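You operate a simulated robot arm through the tools that you are given. There is no shell and no other tool.

The job below is to be done with a simulated robot arm. You get a single attempt, and the scene is never put back.

TASK
Pack up the coder bench: print off, dial to 100 mm, slide out, tray crated, ink out.
Fine: print off before the ink comes out; the carrot tray lies flat in the grey crate; stand the ink bottle on the coder bench. Set down upright: ink bottle.

Only the result counts: the job must be done as asked and must still hold three seconds after the hand-in. Knocking over, shifting, dropping, spilling or breaking anything else fails it.

THE ROBOT
A 6-joint arm with a three-finger gripper, fixed in place. Base frame: the origin is on the floor under the middle of its stand, x ahead of it, y to its left, z up; the work surface is at about z = 0.72. Lengths are in m, angles in degrees, forces in N, time in s.
It reaches about 1.213 m from its shoulder. Its first joint turns from -166.0 to 166.0 degrees. Payload 4.89 kg.
Tool frame: the origin (TCP) lies between the finger pads and is the grasp point; the fingertips stand 0.03 m ahead of it; z points along the fingers, y is the line along which they close. The gripper opens to 0.164 m; its body begins 0.125 m behind the TCP.
Orientation is told as [roll, pitch, yaw] about the base's x, y, z axes, in that order, counted from this pose: with the fingers straight down and closing along the base's y, the tool's x points along the base's -x, its y along +y and its z along -z.

THE INTERFACE
- The arm moves only by the tool play_rows. Its arguments are lists of equal length, an entry for each row: "travel": the shift along the tool's x, y, z in units of 200 mm (1.0 is 200 mm), a list of three; "rot": the turn, a rotation vector about the tool's x, y, z in units of 60 degrees (1.0 is 60 degrees), a list of three. In form: {"travel": [[dx, dy, dz], ...], "rot": [[wx, wy, wz], ...]}. A call has 1 to 20 rows; each row is the pose to reach, as a shift and turn from the pose commanded when the call began, along the tool's axes at that moment. "fingers" is the gripper command, from -1 (shut) to 1 (fully open), values between in proportion, set as the call begins (left out, the last holds). A call with a number of a shift or a turn outside -1 to 1 is refused whole. Each row takes 0.2 s and may step no farther than 0.05 m and 8.6 degrees from the row before; otherwise, or with a gripper value out of range, the whole call is refused. A pose out of reach is approached as far as the arm can. The call stops where the force on the tool passes 40 N (or 10 N more than at its start, if that is more) or the arm is blocked; 0.2 s more then pass. The fingers move at their own pace (about 0.108 m/s each) and stop on an object; they squeeze with about 29 N. The grip force told is the motor's: it shows also when the fingers shut on nothing. Time passes only in rows, and 0.2 s behind the last, so rows that repeat a pose let the fingers close. The reply holds the time, the measured pose of the TCP, the force on the tool along the base axes, the opening and the grip force, in the units named above and with some noise, with the torque about the TCP (base axes, N m) and any sound that the robot's microphone picked up.
- Cameras (640 x 400 px; columns grow to the right, rows downward): "scene" is fixed at [0.0507, -0.5015, 1.4903]; the picture's right is [0.61, -0.79, 0.00], its down [-0.30, -0.23, -0.93] and it looks along [0.74, 0.56, -0.38] (base axes); focal length 314 px, centre (320, 200). "wrist" rides on the gripper at [0.076, -0.002, -0.152] in the tool frame; the picture's right is [0.02, 1.00, 0.00], its down [-0.88, 0.02, -0.47] and it looks along [-0.47, 0.01, 0.88] (tool axes); focal length 247 px, centre (320, 200). There is no depth. A picture from a camera that has moved, and an enlarged one, comes with that camera's place and axes in the base frame and with its lens.
- get_image(camera): a new picture of that camera. The clock stands still meanwhile.
- move_column(by): moves the trunk up (or, below 0, down) by that many m; the arm rides with it, the base frame stays. It gives what a move gives, with no picture.
- inspect(camera, box): a new picture of the part [left, top, right, bottom] of that camera's present view, enlarged. The clock stands still meanwhile.
- close_job(): hands the job in; it is judged then, once.

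Nothing tells you positions but the pictures and the camera data. Unless the task says otherwise, let go and move clear before handing in.

The tools are called after ">>>" as name(argument=value, ...) on one line, values as JSON. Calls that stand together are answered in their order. play_rows: Moves the arm, as the interface text tells. Its arguments: {"type":"object","properties":{"travel":{"type":"array"},"rot":{"type":"array"},"fingers":{"type":"number"}},"required":["travel","rot"]} The other tools are called the same way: move_column (by) moves the trunk up or down; get_image (camera) takes a picture; inspect (camera, box) takes an enlarged picture of a part of a camera's view; close_job () hands the job in.

At the start:

```text
t: 0.0
tcp_pos: [0.5813, 0.1997, 1.4429]
orientation: [0.0, 0.1, 0.0]
ft_force: [0.4, 0.1, -0.7]
torque: [-0.01, 0.02, 0.0]
width: 0.164
gripper_force: 0.0
trunk travel left (down, up): [-0.075, 0.315]
```

scene: 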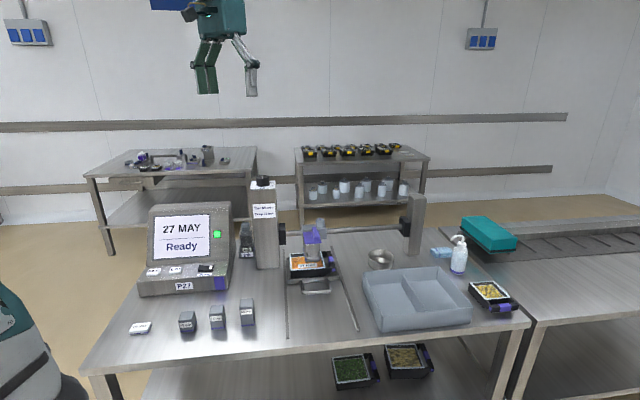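
wrist: 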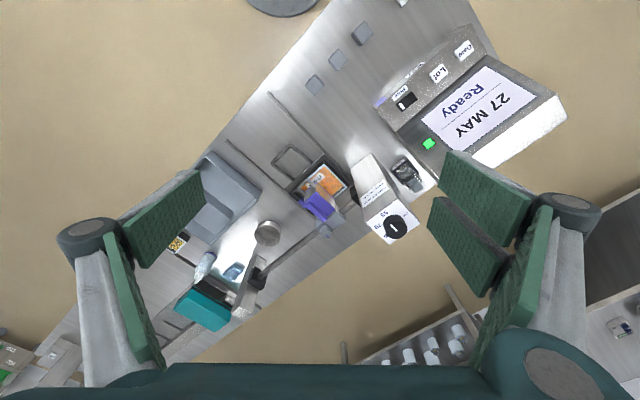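

I see a bench with a coder controller (27 MAY / Ready), a post with a dial on top, a slide with a tray under a print head, and a grey crate. I'll take enlarged pictures first to understand each part.

>>> inspect(camera="scene", box=[120, 170, 280, 300])

>>> inspect(camera="scene", box=[240, 170, 400, 300])

>>> inspect(camera="scene", box=[350, 190, 530, 340])

>>> inspect(camera="wrist", box=[340, 20, 580, 250])

>>> inspect(camera="wrist", box=[200, 80, 380, 260])

```text
3.08 times, centred on (200, 235) of scene
camera zoom: at [0.0507, -0.5015, 1.4903], right [0.61, -0.79, 0.0], down [-0.3, -0.23, -0.93], along [0.74, 0.56, -0.38], focal length 965 px, centre (689, 92)
```

zoom: 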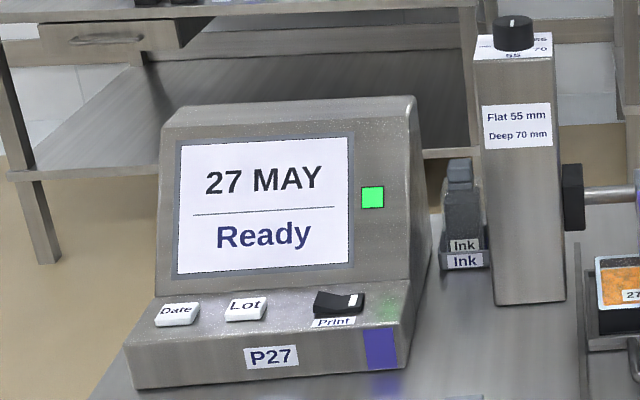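

```text
3.08 times, centred on (320, 235) of scene
camera zoom: at [0.0507, -0.5015, 1.4903], right [0.61, -0.79, 0.0], down [-0.3, -0.23, -0.93], along [0.74, 0.56, -0.38], focal length 965 px, centre (320, 92)
```

zoom: 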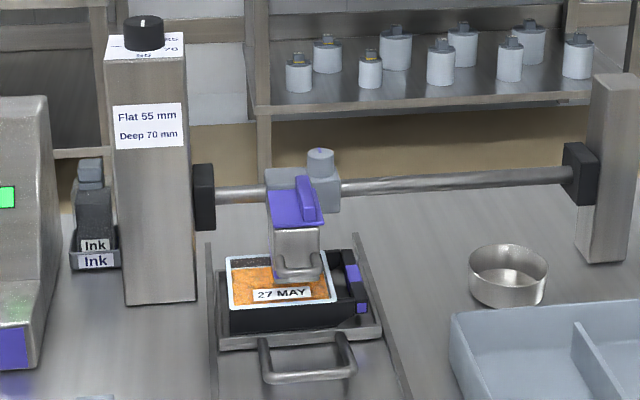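

```text
2.67 times, centred on (440, 265) of scene
camera zoom: at [0.0507, -0.5015, 1.4903], right [0.61, -0.79, 0.0], down [-0.3, -0.23, -0.93], along [0.74, 0.56, -0.38], focal length 836 px, centre (0, 27)
```

zoom: 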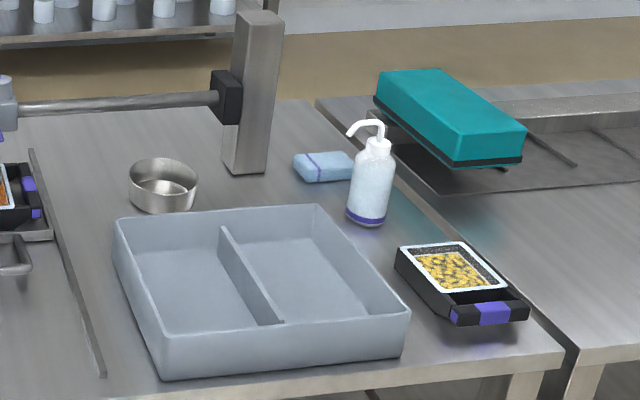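

```text
1.74 times, centred on (460, 135) of wrist
camera zoom: at [0.5042, 0.1994, 1.5936], right [-0.02, 1.0, 0.0], down [0.88, 0.02, 0.47], along [0.47, 0.01, -0.88], focal length 430 px, centre (76, 313)
```

zoom: 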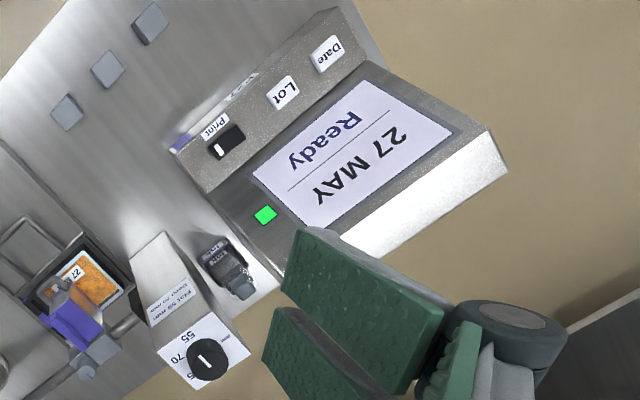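

```text
2.22 times, centred on (290, 170) of wrist
camera zoom: at [0.5042, 0.1994, 1.5936], right [-0.02, 1.0, 0.0], down [0.88, 0.02, 0.47], along [0.47, 0.01, -0.88], focal length 549 px, centre (387, 267)
```

zoom: 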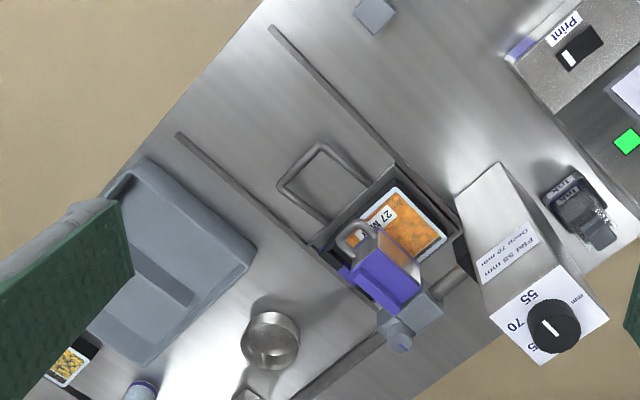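

The bench is turned about 45° to the base; the controller with its Print rocker sits near (0.59, 0.46), the dial on the post near (0.84, 0.38, 1.09). I'll turn the tool to line up with the bench and bring the wrist camera over the controller for a closer look.

>>> play_rows(travel=[[0.04, 0.14, 0.14], [0.08, 0.28, 0.28], [0.12, 0.42, 0.42], [0.16, 0.56, 0.56], [0.2, 0.7, 0.7], [0.24, 0.84, 0.84], [0.286, 0.98, 1.0]], rot=[[0, 0, -0.107], [0, 0, -0.214], [0, 0, -0.321], [0, 0, -0.428], [0, 0, -0.535], [0, 0, -0.642], [0, 0, -0.75]])

>>> get_image(camera="wrist")

>>> get_image(camera="scene")

```text
t: 1.6
tcp_pos: [0.5212, 0.393, 1.2446]
orientation: [-0.1, -0.1, 45.1]
ft_force: [-0.5, -1.2, 0.6]
torque: [0.18, -0.02, -0.02]
width: 0.1639
gripper_force: 0.1
trunk travel left (down, up): [-0.075, 0.315]
```

```text
taken
camera wrist: at [0.4681, 0.3371, 1.3952], right [-0.72, 0.69, 0.0], down [0.61, 0.64, 0.47], along [0.33, 0.34, -0.88], focal length 247 px, centre (320, 200)
```

wrist: 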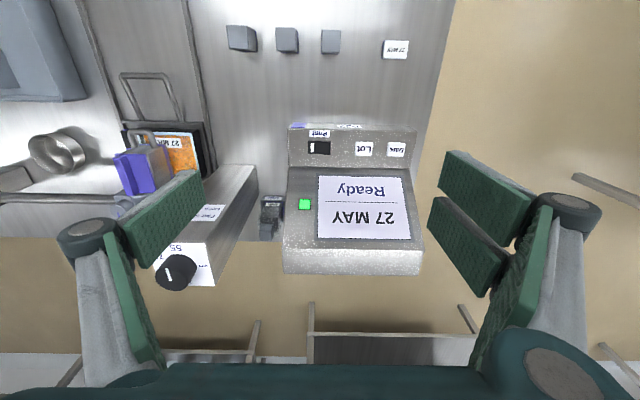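

```text
taken
```

scene: 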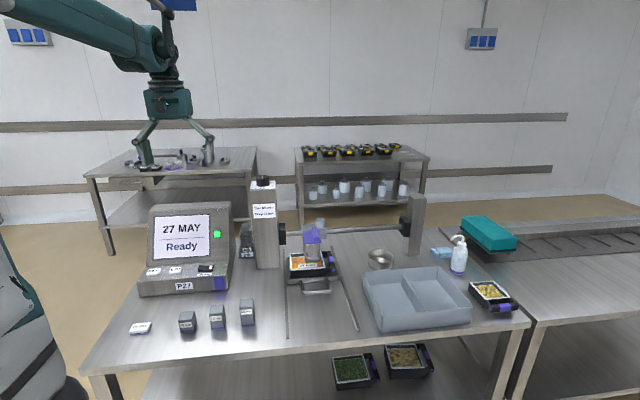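

The tool is now square with the bench. I'll zoom in on the fingers, the dial, the switch and the ink holder.

>>> inspect(camera="wrist", box=[230, 110, 440, 240])

>>> inspect(camera="wrist", box=[100, 180, 300, 305])

>>> inspect(camera="scene", box=[240, 170, 290, 200])

>>> inspect(camera="scene", box=[100, 60, 240, 180])

```text
3.05 times, centred on (335, 175) of wrist
camera zoom: at [0.4681, 0.3371, 1.3952], right [-0.72, 0.69, 0.0], down [0.61, 0.64, 0.47], along [0.33, 0.34, -0.88], focal length 753 px, centre (274, 276)
```

zoom: 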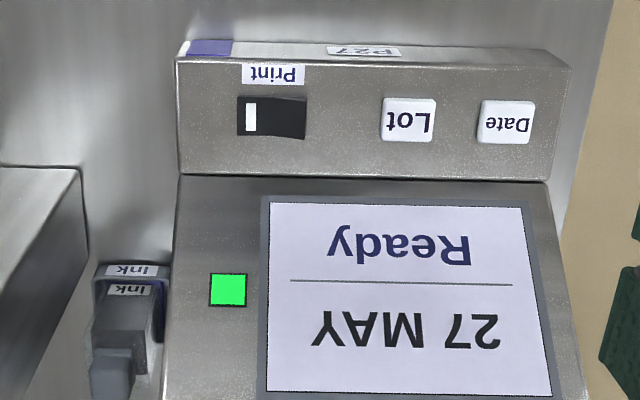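

```text
3.20 times, centred on (200, 242) of wrist
camera zoom: at [0.4681, 0.3371, 1.3952], right [-0.72, 0.69, 0.0], down [0.61, 0.64, 0.47], along [0.33, 0.34, -0.88], focal length 790 px, centre (704, 64)
```

zoom: 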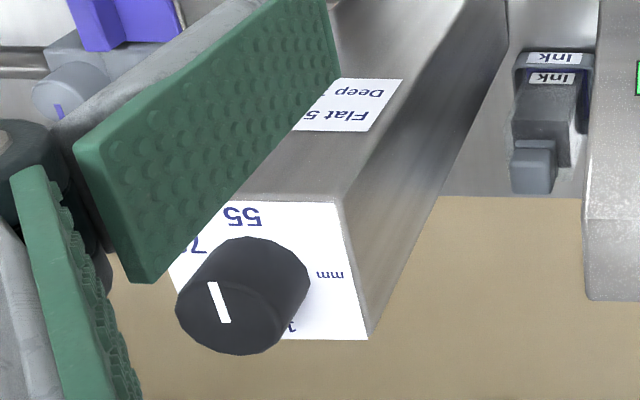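

```text
12.80 times, centred on (265, 185) of scene
camera zoom: at [0.0507, -0.5015, 1.4903], right [0.61, -0.79, 0.0], down [-0.3, -0.23, -0.93], along [0.74, 0.56, -0.38], focal length 4015 px, centre (1024, 392)
```

zoom: 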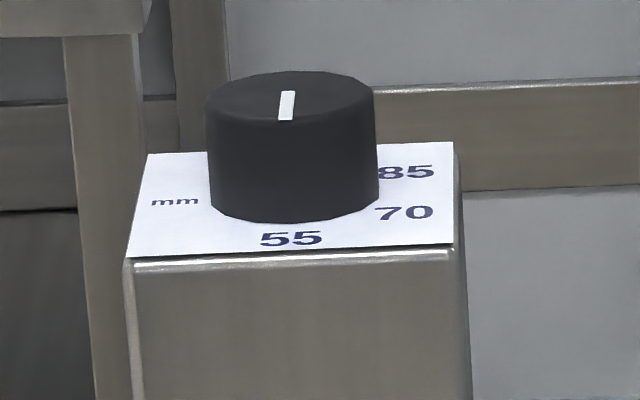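

```text
3.33 times, centred on (170, 120) of scene
camera zoom: at [0.0507, -0.5015, 1.4903], right [0.61, -0.79, 0.0], down [-0.3, -0.23, -0.93], along [0.74, 0.56, -0.38], focal length 1046 px, centre (820, 467)
```

zoom: 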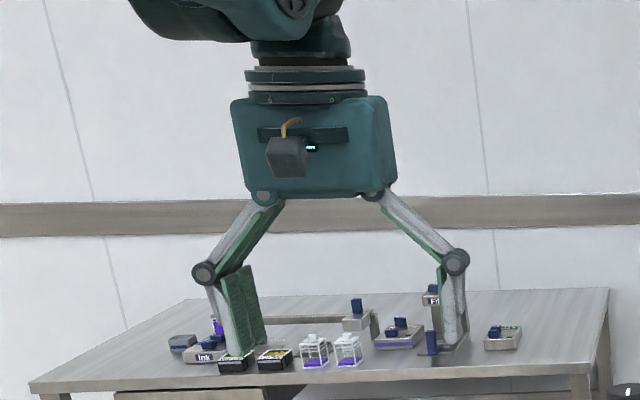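

The dial mark points at 55 (front); 70 and 85 follow around to the right, so 100 should be at the back. I'll lower the wrist camera towards the controller to see which way the Print rocker is tipped.

>>> play_rows(travel=[[0, 0, 0.2], [0, 0, 0.4], [0, 0, 0.6], [0, 0, 0.8], [0, 0, 1.0]], rot=[[0, 0, 0], [0, 0, 0], [0, 0, 0], [0, 0, 0], [0, 0, 0]])

>>> get_image(camera="wrist")

>>> inspect(camera="wrist", box=[220, 80, 440, 220])

>>> inspect(camera="scene", box=[135, 250, 240, 300])

```text
t: 2.8
tcp_pos: [0.5249, 0.395, 1.0431]
orientation: [0.0, 0.0, 45.0]
ft_force: [-0.7, -0.4, 0.6]
torque: [0.17, -0.19, -0.05]
width: 0.164
gripper_force: 0.1
trunk travel left (down, up): [-0.075, 0.315]
```

```text
taken
camera wrist: at [0.4712, 0.3407, 1.1952], right [-0.72, 0.69, 0.0], down [0.61, 0.64, 0.47], along [0.33, 0.34, -0.88], focal length 247 px, centre (320, 200)
```

wrist: 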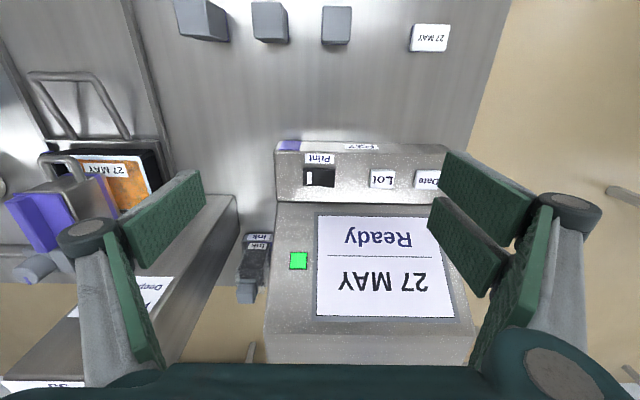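

```text
2.86 times, centred on (330, 150) of wrist
camera zoom: at [0.4712, 0.3407, 1.1952], right [-0.72, 0.69, 0.0], down [0.61, 0.64, 0.47], along [0.33, 0.34, -0.88], focal length 706 px, centre (291, 343)
```

zoom: 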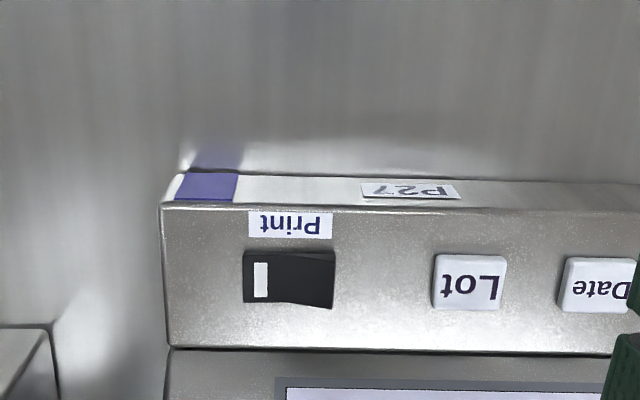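

```text
6.10 times, centred on (188, 275) of scene
camera zoom: at [0.0507, -0.5015, 1.4903], right [0.61, -0.79, 0.0], down [-0.3, -0.23, -0.93], along [0.74, 0.56, -0.38], focal length 1912 px, centre (1128, -257)
```

zoom: 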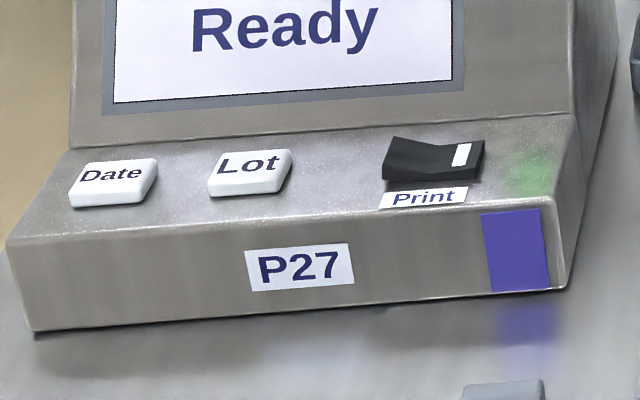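

The right end of the rocker (white bar) is pressed down and the left end stands up, so printing is on; pressing the raised left end, near (0.578, 0.470, 0.80), should switch it off. I'll check the shape of the fingers before using them.

>>> inspect(camera="scene", box=[90, 60, 250, 250])

>>> inspect(camera="wrist", box=[400, 130, 640, 400])

>>> inspect(camera="wrist", box=[0, 130, 240, 400])

```text
2.11 times, centred on (170, 155) of scene
camera zoom: at [0.0507, -0.5015, 1.4903], right [0.61, -0.79, 0.0], down [-0.3, -0.23, -0.93], along [0.74, 0.56, -0.38], focal length 660 px, centre (636, 295)
```

zoom: 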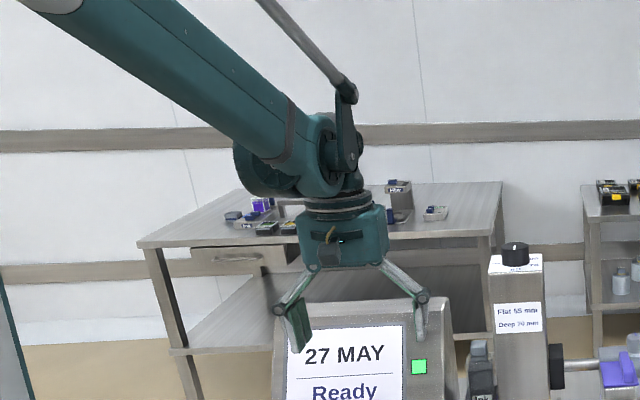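

```text
1.48 times, centred on (520, 265) of wrist
camera zoom: at [0.4712, 0.3407, 1.1952], right [-0.72, 0.69, 0.0], down [0.61, 0.64, 0.47], along [0.33, 0.34, -0.88], focal length 366 px, centre (24, 104)
```

zoom: 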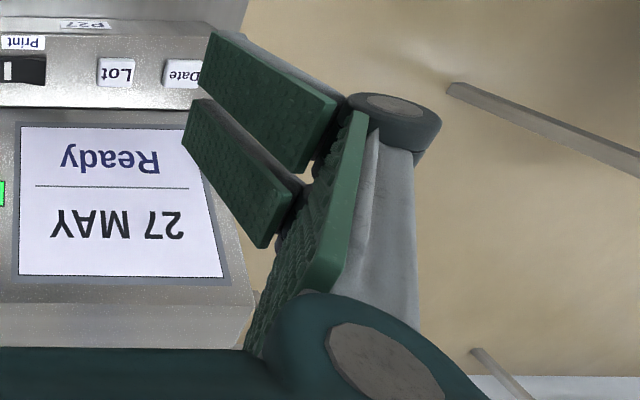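

```text
1.48 times, centred on (120, 265) of wrist
camera zoom: at [0.4712, 0.3407, 1.1952], right [-0.72, 0.69, 0.0], down [0.61, 0.64, 0.47], along [0.33, 0.34, -0.88], focal length 366 px, centre (616, 104)
```

zoom: 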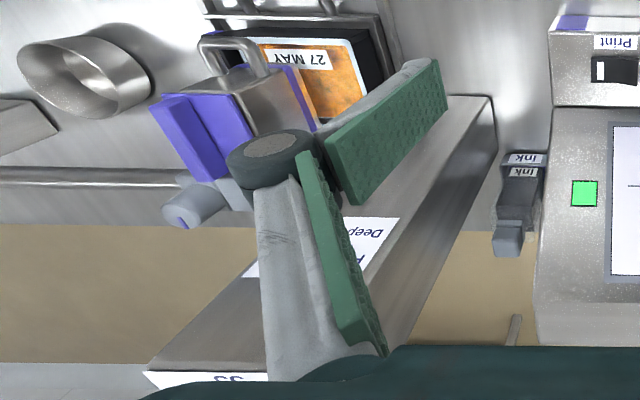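

The gripper has two fingers on its +y side and one on its −y side. I'll shut it here in free air and look at the closed tips.

>>> play_rows(travel=[[0, 0, 0], [0, 0, 0], [0, 0, 0], [0, 0, 0], [0, 0, 0]], rot=[[0, 0, 0], [0, 0, 0], [0, 0, 0], [0, 0, 0], [0, 0, 0]], fingers=-1)

>>> get_image(camera="wrist")

>>> inspect(camera="scene", box=[130, 140, 230, 220])

```text
t: 4.0
tcp_pos: [0.5253, 0.3968, 1.0435]
orientation: [0.0, 0.0, 45.1]
ft_force: [0.1, 0.1, -0.2]
torque: [-0.02, -0.05, 0.02]
width: 0.0
gripper_force: 29.1
trunk travel left (down, up): [-0.075, 0.315]
```

```text
taken
camera wrist: at [0.4719, 0.3412, 1.1953], right [-0.72, 0.69, 0.0], down [0.61, 0.64, 0.47], along [0.33, 0.34, -0.88], focal length 247 px, centre (320, 200)
```

wrist: 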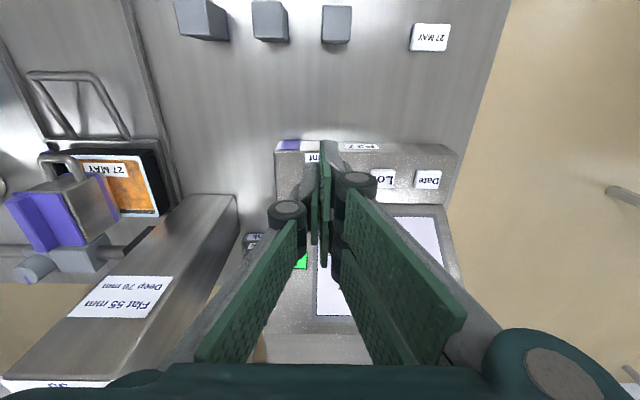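

```text
5.00 times, centred on (180, 180) of scene
camera zoom: at [0.0507, -0.5015, 1.4903], right [0.61, -0.79, 0.0], down [-0.3, -0.23, -0.93], along [0.74, 0.56, -0.38], focal length 1568 px, centre (1020, 300)
```

zoom: 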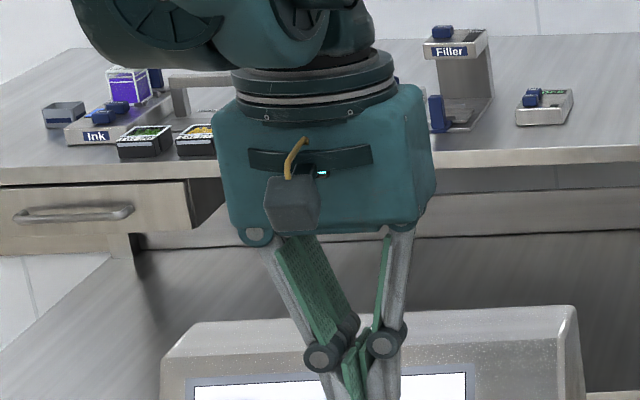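

The closed tips form a narrow pair at the TCP. I'll tilt the hand 30° back from the tall screen housing and bring the closed tips just above the raised left end of the rocker.

>>> play_rows(travel=[[-0.044, 0.023, 0.16], [-0.088, 0.046, 0.32], [-0.132, 0.069, 0.48], [-0.176, 0.092, 0.64], [-0.22, 0.115, 0.8]], rot=[[0, -0.1, 0], [0, -0.2, 0], [0, -0.3, 0], [0, -0.4, 0], [0, -0.5, 0]])

>>> get_image(camera="wrist")

>>> inspect(camera="scene", box=[130, 190, 250, 300])

```text
t: 5.2
tcp_pos: [0.5355, 0.445, 0.8813]
orientation: [0.0, -30.0, 45.0]
ft_force: [-0.7, -1.0, 0.5]
torque: [0.11, -0.14, -0.01]
width: 0.0
gripper_force: 29.1
trunk travel left (down, up): [-0.075, 0.315]
```

```text
taken
camera wrist: at [0.436, 0.3429, 0.9742], right [-0.72, 0.69, -0.01], down [0.36, 0.38, 0.85], along [0.59, 0.61, -0.53], focal length 247 px, centre (320, 200)
```

wrist: 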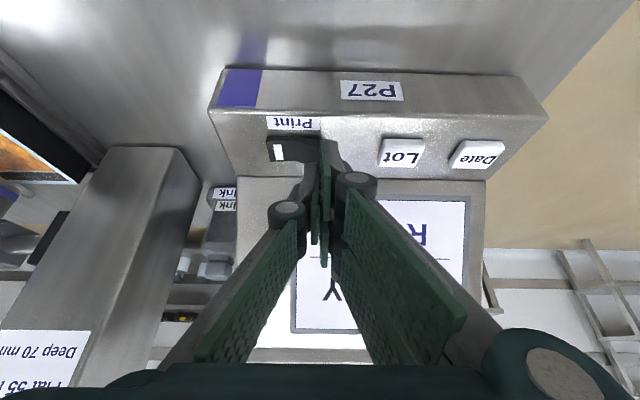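

```text
3.64 times, centred on (190, 245) of scene
camera zoom: at [0.0507, -0.5015, 1.4903], right [0.61, -0.79, 0.0], down [-0.3, -0.23, -0.93], along [0.74, 0.56, -0.38], focal length 1141 px, centre (793, 36)
```

zoom: 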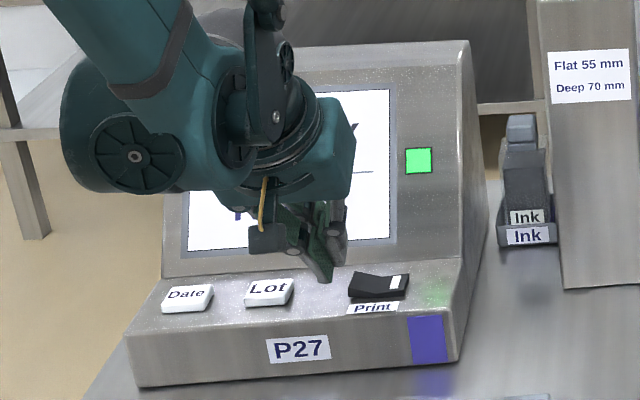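

The closed tips line up with the very left end of the rocker; I'll shift 10 mm to bench right so that they meet the left wing, and go close.

>>> play_rows(travel=[[0, -0.05, 0], [0, -0.05, 0.1], [0, -0.05, 0.2]], rot=[[0, 0, 0], [0, 0, 0], [0, 0, 0]])

>>> inspect(camera="scene", box=[160, 230, 240, 300])

>>> inspect(camera="wrist", box=[220, 80, 420, 220])

```text
t: 6.0
tcp_pos: [0.5575, 0.4503, 0.8492]
orientation: [-0.1, -30.0, 45.0]
ft_force: [-1.6, -1.4, 1.5]
torque: [0.08, -0.12, -0.02]
width: 0.0
gripper_force: 29.2
trunk travel left (down, up): [-0.075, 0.315]
```

```text
5.71 times, centred on (200, 265) of scene
camera zoom: at [0.0507, -0.5015, 1.4903], right [0.61, -0.79, 0.0], down [-0.3, -0.23, -0.93], along [0.74, 0.56, -0.38], focal length 1792 px, centre (1006, -171)
```

zoom: 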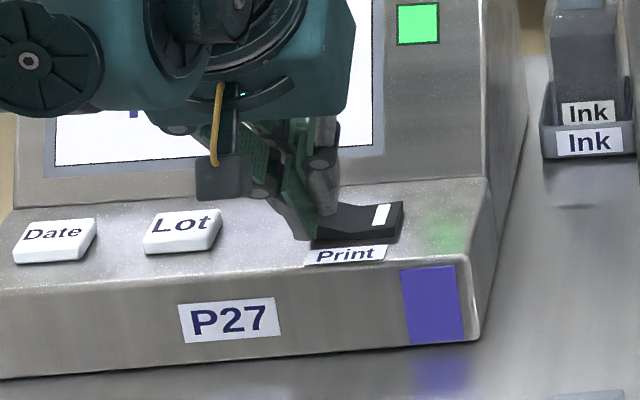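

```text
2.86 times, centred on (320, 150) of wrist
camera zoom: at [0.4585, 0.3489, 0.9417], right [-0.72, 0.69, -0.01], down [0.36, 0.39, 0.85], along [0.59, 0.61, -0.53], focal length 706 px, centre (320, 343)
```

zoom: 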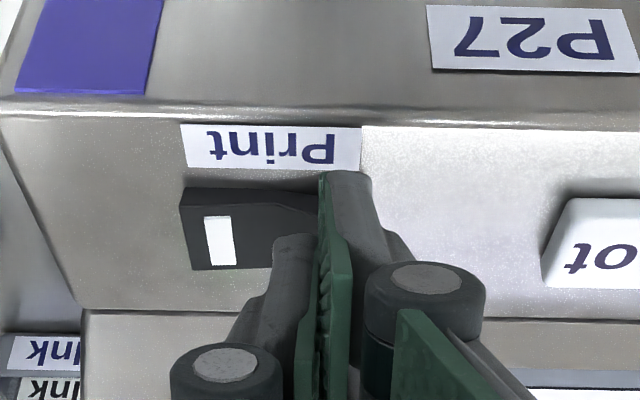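

The tips stand just over the left wing of the rocker. Now I press slowly along the tool axis.

>>> play_rows(travel=[[0, 0, 0.02], [0, 0, 0.04], [0, 0, 0.06], [0, 0, 0.08], [0, 0, 0.1]], rot=[[0, 0, 0], [0, 0, 0], [0, 0, 0], [0, 0, 0], [0, 0, 0]])

>>> inspect(camera="scene", box=[140, 200, 240, 300])

```text
t: 7.2
tcp_pos: [0.5665, 0.4581, 0.8315]
orientation: [-0.1, -30.0, 45.0]
ft_force: [-0.3, -0.3, 1.0]
torque: [0.01, -0.01, 0.02]
width: 0.0
gripper_force: 29.0
trunk travel left (down, up): [-0.075, 0.315]
```

```text
4.00 times, centred on (190, 250) of scene
camera zoom: at [0.0507, -0.5015, 1.4903], right [0.61, -0.79, 0.0], down [-0.3, -0.23, -0.93], along [0.74, 0.56, -0.38], focal length 1255 px, centre (840, 0)
```

zoom: 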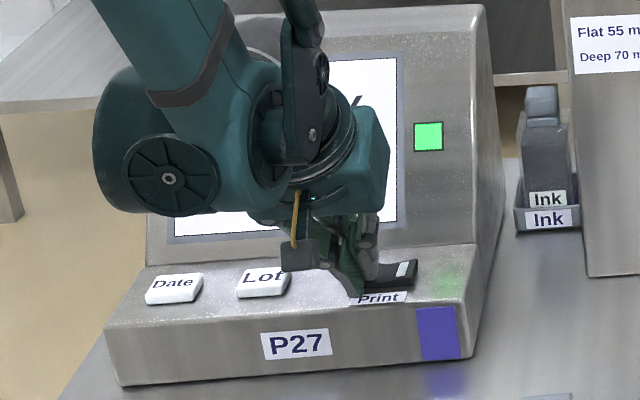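

No contact yet; the lamp is still green. I press a little further in small steps.

>>> play_rows(travel=[[0, 0, 0.015], [0, 0, 0.03], [0, 0, 0.045], [0, 0, 0.06], [0, 0, 0.075]], rot=[[0, 0, 0], [0, 0, 0], [0, 0, 0], [0, 0, 0], [0, 0, 0]])

>>> inspect(camera="scene", box=[140, 200, 240, 300])

>>> inspect(camera="wrist", box=[220, 80, 420, 220])

```text
t: 7.8
tcp_pos: [0.5654, 0.4595, 0.8283]
orientation: [0.0, -30.1, 45.0]
ft_force: [-11.4, -5.4, 38.5]
torque: [-0.26, -0.05, -0.08]
width: 0.0001
gripper_force: 28.8
trunk travel left (down, up): [-0.075, 0.315]
stopped in row 2: the force on the tool passed its limit at 47 N (the readings are from after the stop); the commanded pose is now the measured one
```

```text
4.00 times, centred on (190, 250) of scene
camera zoom: at [0.0507, -0.5015, 1.4903], right [0.61, -0.79, 0.0], down [-0.3, -0.23, -0.93], along [0.74, 0.56, -0.38], focal length 1255 px, centre (840, 0)
```

zoom: 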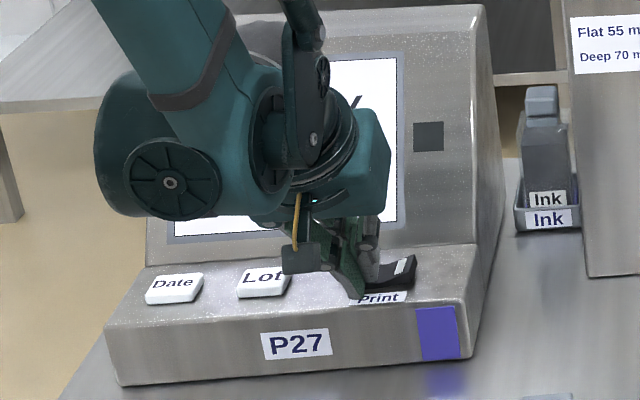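

```text
2.86 times, centred on (320, 150) of wrist
camera zoom: at [0.4668, 0.3567, 0.9211], right [-0.72, 0.69, -0.01], down [0.36, 0.38, 0.85], along [0.59, 0.61, -0.52], focal length 706 px, centre (320, 343)
```

zoom: 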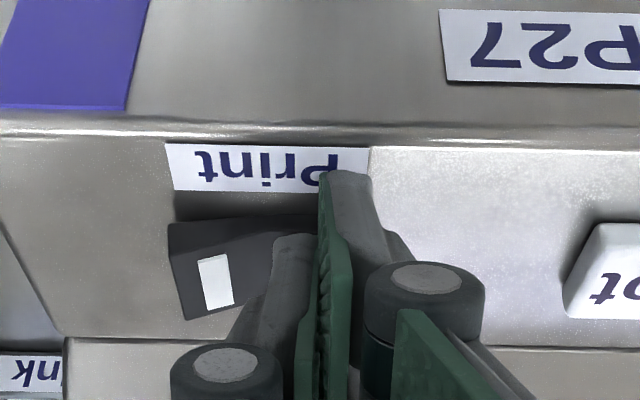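

The lamp has gone dark and the rocker has tipped: print is off. I back out along the tool axis and confirm.

>>> play_rows(travel=[[0, 0, -0.05], [0, 0, -0.2], [0, 0, -0.4], [0, 0, -0.6], [0, 0, -0.8], [0, 0, -1.0]], rot=[[0, 0, 0], [0, 0, 0], [0, 0, 0], [0, 0, 0], [0, 0, 0], [0, 0, 0]])

>>> inspect(camera="scene", box=[140, 200, 240, 300])

>>> get_image(camera="wrist")

```text
t: 9.2
tcp_pos: [0.4993, 0.391, 0.9989]
orientation: [-0.1, -30.0, 45.0]
ft_force: [1.4, 1.9, -1.1]
torque: [-0.16, 0.18, 0.04]
width: 0.0
gripper_force: 28.6
trunk travel left (down, up): [-0.075, 0.315]
```

```text
4.00 times, centred on (190, 250) of scene
camera zoom: at [0.0507, -0.5015, 1.4903], right [0.61, -0.79, 0.0], down [-0.3, -0.23, -0.93], along [0.74, 0.56, -0.38], focal length 1255 px, centre (840, 0)
```

zoom: 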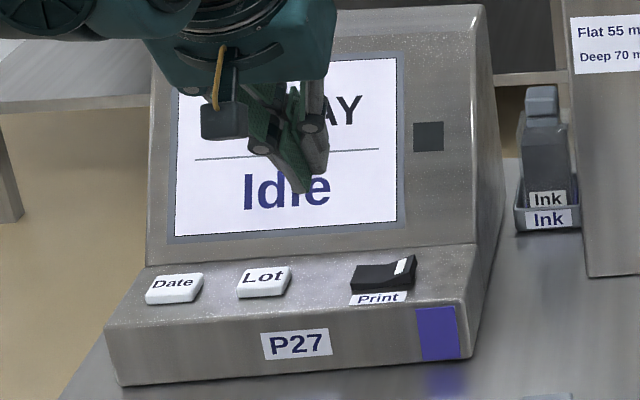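

```text
taken
camera wrist: at [0.4006, 0.289, 1.0913], right [-0.72, 0.69, -0.01], down [0.36, 0.39, 0.85], along [0.59, 0.61, -0.53], focal length 247 px, centre (320, 200)
```

wrist: 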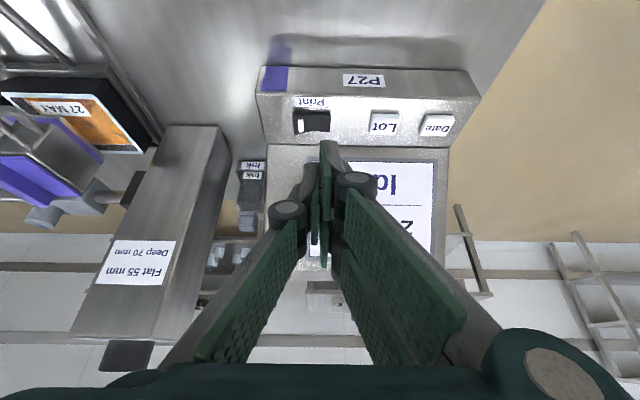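

The screen reads "Idle": print is off. Next is the dial; I raise and straighten the hand, then go to a viewpoint in front of the knob.

>>> play_rows(travel=[[-0.1, 0, -0.173], [-0.2, 0, -0.346], [-0.3, 0, -0.52], [-0.4, 0, -0.693], [-0.5, 0, -0.866]], rot=[[0, 0.1, 0], [0, 0.2, 0], [0, 0.3, 0], [0, 0.4, 0], [0, 0.5, 0]], fingers=0.25)

>>> play_rows(travel=[[-0.17, -0.2, -0.02], [-0.34, -0.4, -0.04], [-0.51, -0.6, -0.06], [-0.68, -0.8, -0.08], [-0.845, -1.0, -0.1]], rot=[[0, 0, 0], [0, 0, 0], [0, 0, 0], [0, 0, 0], [0, 0, 0]])

>>> get_image(camera="wrist")

```text
t: 10.4
tcp_pos: [0.497, 0.3896, 1.1981]
orientation: [0.0, 0.0, 45.0]
ft_force: [-0.3, -0.3, 0.4]
torque: [0.07, -0.07, -0.01]
width: 0.1026
gripper_force: 0.1
trunk travel left (down, up): [-0.075, 0.315]
```

```text
refused: row 1 steps farther than a row can; nothing moved
```

```text
taken
camera wrist: at [0.4455, 0.3345, 1.3502], right [-0.72, 0.69, 0.0], down [0.61, 0.64, 0.47], along [0.33, 0.34, -0.88], focal length 247 px, centre (320, 200)
```

wrist: 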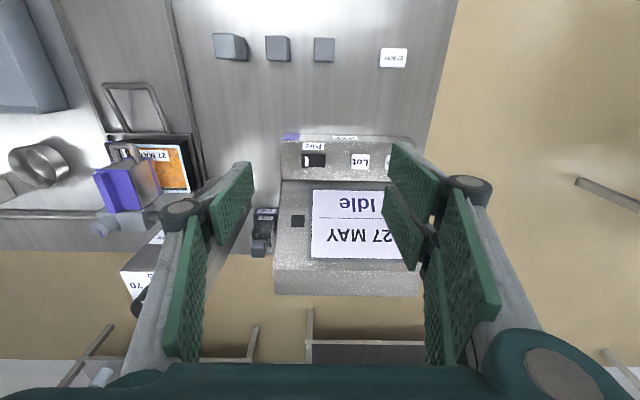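

The hand is upright at z 1.2. I redo the sideways move in smaller rows.

>>> play_rows(travel=[[-0.12, -0.15, -0.03], [-0.24, -0.3, -0.06], [-0.36, -0.45, -0.09], [-0.48, -0.6, -0.12], [-0.6, -0.75, -0.15], [-0.72, -0.9, -0.18], [-0.8, -1.0, -0.2]], rot=[[0, 0, 0], [0, 0, 0], [0, 0, 0], [0, 0, 0], [0, 0, 0], [0, 0, 0], [0, 0, 0]])

>>> get_image(camera="wrist")

```text
t: 12.0
tcp_pos: [0.7524, 0.3574, 1.2445]
orientation: [0.0, -0.2, 45.1]
ft_force: [-2.0, 0.2, 1.1]
torque: [-0.07, -0.16, 0.01]
width: 0.1024
gripper_force: 0.0
trunk travel left (down, up): [-0.075, 0.315]
```

```text
taken
camera wrist: at [0.7004, 0.3037, 1.3947], right [-0.72, 0.69, 0.0], down [0.61, 0.64, 0.47], along [0.33, 0.34, -0.88], focal length 247 px, centre (320, 200)
```

wrist: 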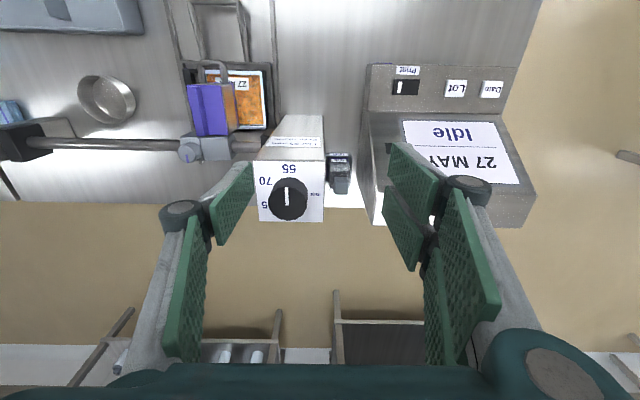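

>>> inspect(camera="wrist", box=[245, 140, 345, 235])

>>> inspect(camera="wrist", box=[170, 40, 370, 200])

```text
4.21 times, centred on (295, 188) of wrist
camera zoom: at [0.7004, 0.3037, 1.3947], right [-0.72, 0.69, 0.0], down [0.61, 0.64, 0.47], along [0.33, 0.34, -0.88], focal length 1040 px, centre (425, 253)
```

zoom: 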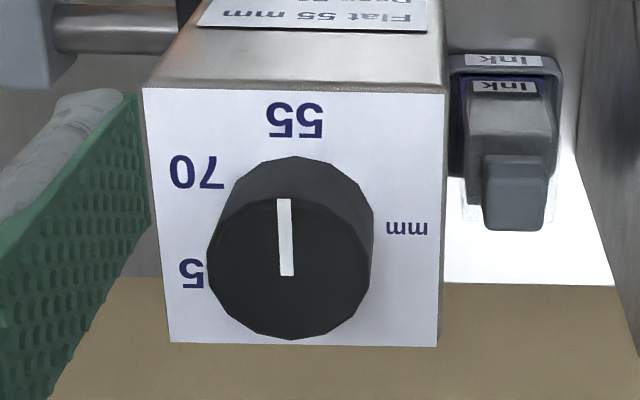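

```text
2.50 times, centred on (270, 120) of wrist
camera zoom: at [0.7004, 0.3037, 1.3947], right [-0.72, 0.69, 0.0], down [0.61, 0.64, 0.47], along [0.33, 0.34, -0.88], focal length 617 px, centre (445, 400)
```

zoom: 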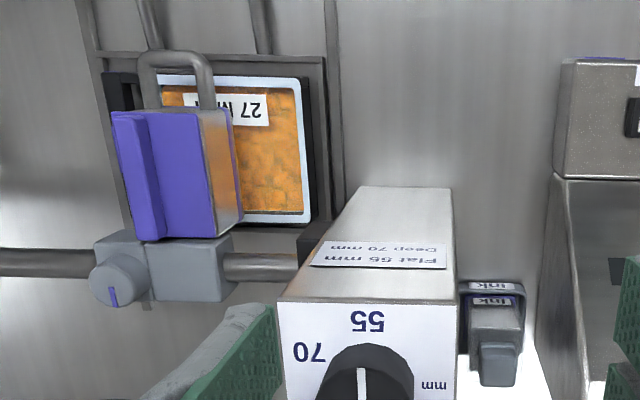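

The knob top is near (0.842, 0.390, 1.108), about 51 mm across; the marks are 60° apart with 100 at the back, so it must turn 180° counter-clockwise seen from above. I go over it and turn the hand back 90° to have room for turning.

>>> play_rows(travel=[[-0.072, -0.034, 0], [-0.144, -0.067, 0], [-0.216, -0.1, 0], [-0.288, -0.134, 0], [-0.36, -0.168, 0], [-0.432, -0.2015, 0]], rot=[[0, 0, 0.125], [0, 0, 0.25], [0, 0, 0.375], [0, 0, 0.5], [0, 0, 0.625], [0, 0, 0.75]])

>>> play_rows(travel=[[0, 0, 0], [0, 0, 0], [0, 0, 0], [0, 0, 0], [0, 0, 0], [0, 0, 0]], rot=[[0, 0, 0.125], [0, 0, 0.25], [0, 0, 0.375], [0, 0, 0.5], [0, 0, 0.625], [0, 0, 0.75]])

>>> get_image(camera="wrist")

>>> get_image(camera="scene")

```text
t: 13.4
tcp_pos: [0.8405, 0.3942, 1.2387]
orientation: [0.0, 0.0, -0.1]
ft_force: [-0.7, -0.4, 0.6]
torque: [0.05, -0.11, 0.02]
width: 0.1024
gripper_force: 0.0
trunk travel left (down, up): [-0.075, 0.315]
```

```text
t: 14.8
tcp_pos: [0.84, 0.3932, 1.2397]
orientation: [0.0, 0.0, -45.1]
ft_force: [-0.1, 0.8, -0.1]
torque: [0.04, -0.01, -0.02]
width: 0.1025
gripper_force: 0.0
trunk travel left (down, up): [-0.075, 0.315]
```

```text
taken
camera wrist: at [0.785, 0.4464, 1.3916], right [0.69, 0.72, 0.0], down [0.64, -0.61, 0.47], along [0.34, -0.33, -0.88], focal length 247 px, centre (320, 200)
```

wrist: 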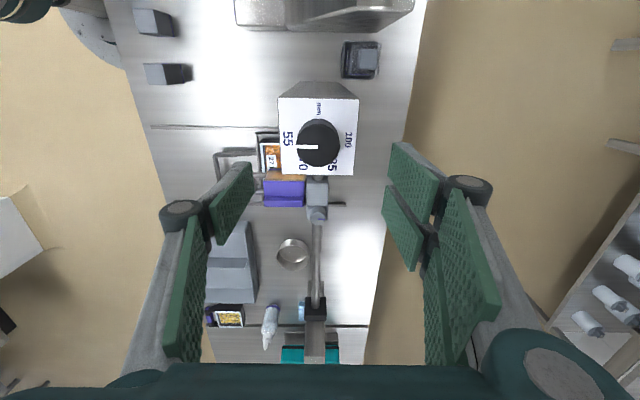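

```text
taken
```

scene: 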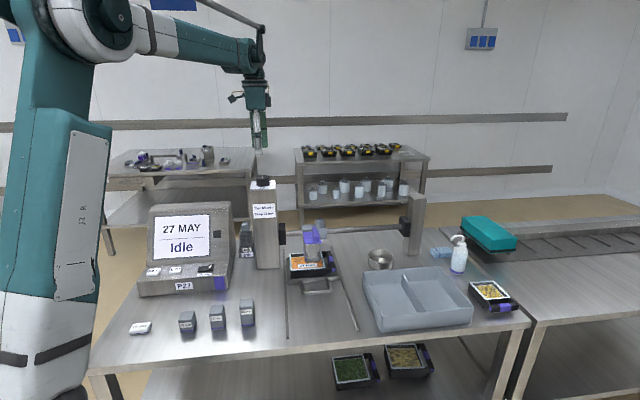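

>>> inspect(camera="wrist", box=[260, 80, 380, 190])

```text
3.64 times, centred on (320, 135) of wrist
camera zoom: at [0.785, 0.4464, 1.3916], right [0.69, 0.72, 0.0], down [0.64, -0.61, 0.47], along [0.34, -0.33, -0.88], focal length 898 px, centre (320, 436)
```

zoom: 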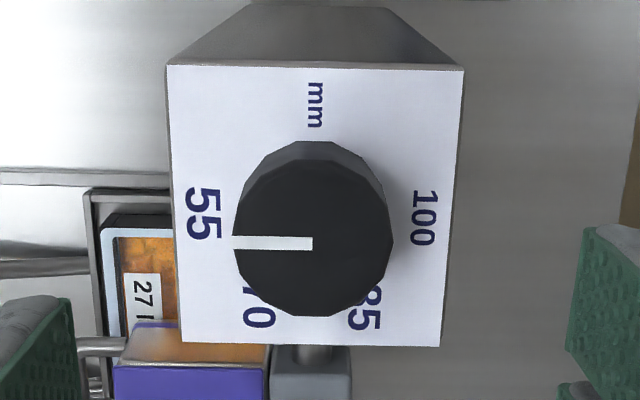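

From above, 100 is plainly opposite 55, and the knob is a few mm from the tool axis. I correct that and descend around the knob with the fingers open.

>>> play_rows(travel=[[-0.0225, -0.01, 0.0], [-0.0225, -0.01, 0.15], [-0.0225, -0.01, 0.3], [-0.0225, -0.01, 0.45], [-0.0225, -0.01, 0.55], [-0.0225, -0.01, 0.62]], rot=[[0, 0, 0], [0, 0, 0], [0, 0, 0], [0, 0, 0], [0, 0, 0], [0, 0, 0]])

>>> get_image(camera="wrist")

>>> inspect(camera="scene", box=[220, 130, 310, 210])

```text
t: 16.2
tcp_pos: [0.8418, 0.3875, 1.1172]
orientation: [0.0, 0.0, -45.0]
ft_force: [-0.5, 0.6, 0.0]
torque: [-0.01, -0.04, 0.0]
width: 0.1025
gripper_force: 0.0
trunk travel left (down, up): [-0.075, 0.315]
```

```text
taken
camera wrist: at [0.7869, 0.4405, 1.2687], right [0.69, 0.72, 0.0], down [0.64, -0.61, 0.47], along [0.34, -0.33, -0.88], focal length 247 px, centre (320, 200)
```

wrist: 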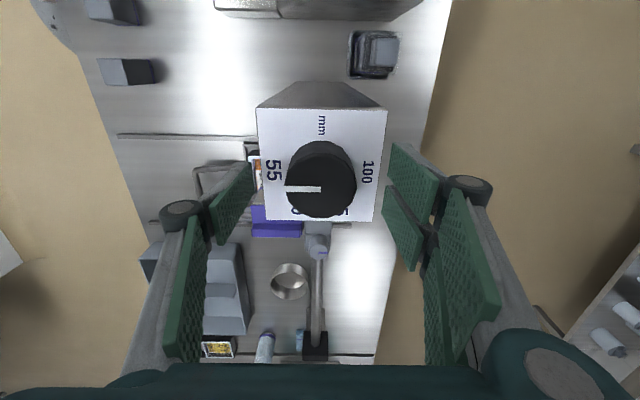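

```text
5.00 times, centred on (265, 170) of scene
camera zoom: at [0.0507, -0.5015, 1.4903], right [0.61, -0.79, 0.0], down [-0.3, -0.23, -0.93], along [0.74, 0.56, -0.38], focal length 1568 px, centre (595, 350)
```

zoom: 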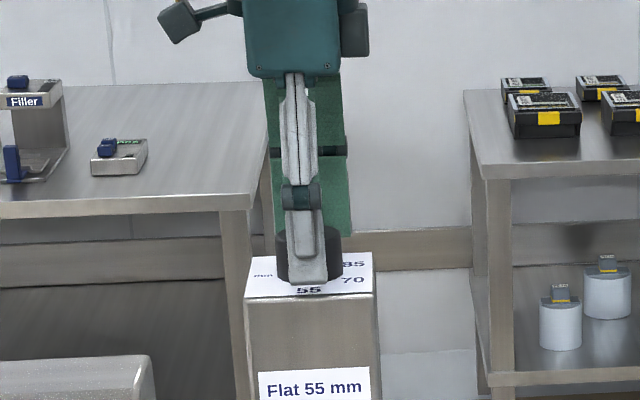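

The fingers straddle the knob, centred. I close on it.

>>> play_rows(travel=[[0, 0, 0], [0, 0, 0], [0, 0, 0], [0, 0, 0]], rot=[[0, 0, 0], [0, 0, 0], [0, 0, 0], [0, 0, 0]], fingers=-1)

>>> get_image(camera="wrist")

```text
t: 17.2
tcp_pos: [0.8428, 0.3878, 1.1177]
orientation: [0.0, 0.1, -45.0]
ft_force: [1.7, 1.6, -0.2]
torque: [0.08, -0.05, -0.02]
width: 0.0505
gripper_force: 44.9
trunk travel left (down, up): [-0.075, 0.315]
```

```text
taken
camera wrist: at [0.7871, 0.4406, 1.2687], right [0.69, 0.72, 0.0], down [0.64, -0.61, 0.47], along [0.34, -0.33, -0.88], focal length 247 px, centre (320, 200)
```

wrist: 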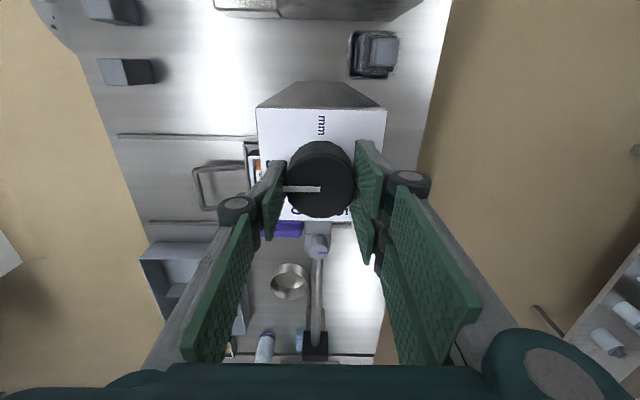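

The knob is gripped (50.5 mm). I turn the hand 45° counter-clockwise and check.

>>> play_rows(travel=[[0, 0, 0], [0, 0, 0], [0, 0, 0], [0, 0, 0], [0, 0, 0], [0, 0, 0], [0, 0, 0], [0, 0, 0]], rot=[[0, 0, -0.1], [0, 0, -0.2], [0, 0, -0.3], [0, 0, -0.4], [0, 0, -0.5], [0, 0, -0.6], [0, 0, -0.7], [0, 0, -0.75]])

>>> get_image(camera="wrist")

>>> get_image(camera="scene")

```text
t: 19.0
tcp_pos: [0.8422, 0.3875, 1.1166]
orientation: [0.0, 0.0, 0.2]
ft_force: [14.5, 19.3, 22.6]
torque: [0.75, -0.95, -0.04]
width: 0.0507
gripper_force: 45.1
trunk travel left (down, up): [-0.075, 0.315]
```

```text
taken
camera wrist: at [0.7659, 0.3868, 1.268], right [-0.02, 1.0, 0.0], down [0.88, 0.02, 0.47], along [0.47, 0.01, -0.88], focal length 247 px, centre (320, 200)
```

wrist: 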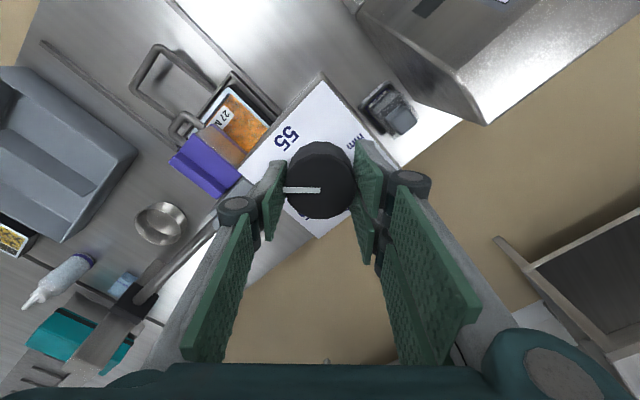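

```text
taken
```

scene: 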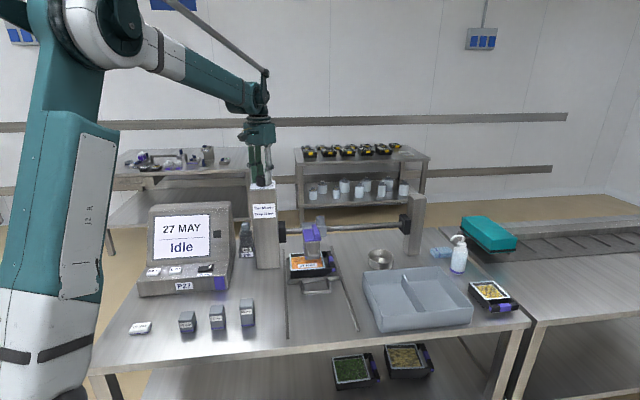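

The knob turned with the hand, but some side force built up because the grip is a few mm off the knob's axis. I release, shift a little towards the true axis, and regrip.

>>> play_rows(travel=[[0, 0, 0], [0, 0, 0], [0, 0, 0], [0.0075, 0.013, 0], [0.0075, 0.013, 0]], rot=[[0, 0, -0.0], [0, 0, 0], [0, 0, 0], [0, 0, 0], [0, 0, 0]], fingers=0.0)

>>> inspect(camera="wrist", box=[220, 60, 420, 260])

```text
t: 20.2
tcp_pos: [0.8415, 0.3911, 1.1161]
orientation: [0.0, 0.0, 0.1]
ft_force: [-0.1, -0.7, 0.3]
torque: [-0.03, 0.01, 0.0]
width: 0.082
gripper_force: 0.1
trunk travel left (down, up): [-0.075, 0.315]
```

```text
2.00 times, centred on (320, 160) of wrist
camera zoom: at [0.7646, 0.3892, 1.2681], right [-0.02, 1.0, 0.0], down [0.88, 0.02, 0.47], along [0.47, 0.01, -0.88], focal length 494 px, centre (320, 280)
```

zoom: 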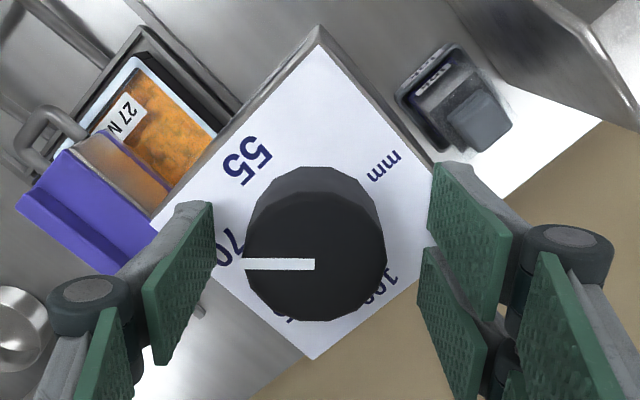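

The dial has turned exactly with the hand (mark now between 55 and 70) and stays put when released. I regrip, better centred, and turn another 60°.

>>> play_rows(travel=[[0, -0.006, 0], [0, -0.006, 0], [0, -0.006, 0], [0, -0.006, 0]], rot=[[0, 0, 0], [0, 0, 0], [0, 0, 0], [0, 0, 0]], fingers=-1)

>>> play_rows(travel=[[0, 0, 0], [0, 0, 0], [0, 0, 0], [0, 0, 0], [0, 0, 0], [0, 0, 0], [0, 0, 0], [0, 0, 0], [0, 0, 0]], rot=[[0, 0, -0.1], [0, 0, -0.2], [0, 0, -0.3], [0, 0, -0.4], [0, 0, -0.5], [0, 0, -0.6], [0, 0, -0.7], [0, 0, -0.75], [0, 0, -0.75]])

>>> get_image(camera="wrist")

```text
t: 21.2
tcp_pos: [0.8408, 0.3883, 1.1165]
orientation: [-0.1, 0.1, 0.0]
ft_force: [-0.5, -11.7, -0.7]
torque: [-0.54, -0.01, 0.02]
width: 0.0505
gripper_force: 45.1
trunk travel left (down, up): [-0.075, 0.315]
```

```text
t: 23.2
tcp_pos: [0.8415, 0.3889, 1.1169]
orientation: [-0.1, -0.2, 45.0]
ft_force: [20.1, -22.8, 14.9]
torque: [-0.49, -0.79, 0.04]
width: 0.0508
gripper_force: 45.3
trunk travel left (down, up): [-0.075, 0.315]
```

```text
taken
camera wrist: at [0.7883, 0.3333, 1.2679], right [-0.72, 0.69, 0.0], down [0.61, 0.64, 0.48], along [0.33, 0.34, -0.88], focal length 247 px, centre (320, 200)
```

wrist: 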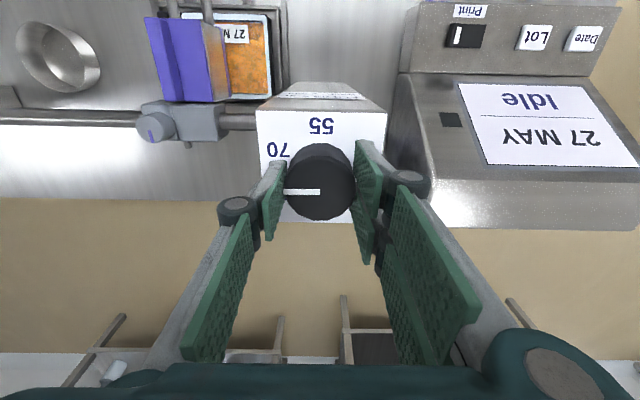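

90° done; forces show that the hand should sit about 2 mm towards its −y side. I ease it that way while still gripping and check the force.

>>> play_rows(travel=[[0, -0.005, 0], [0, -0.01, 0]], rot=[[0, 0, 0], [0, 0, 0]])

```text
t: 23.8
tcp_pos: [0.841, 0.3886, 1.1164]
orientation: [0.1, -0.1, 45.1]
ft_force: [7.0, -12.3, 7.6]
torque: [-0.05, -0.56, 0.02]
width: 0.0502
gripper_force: 45.1
trunk travel left (down, up): [-0.075, 0.315]
```

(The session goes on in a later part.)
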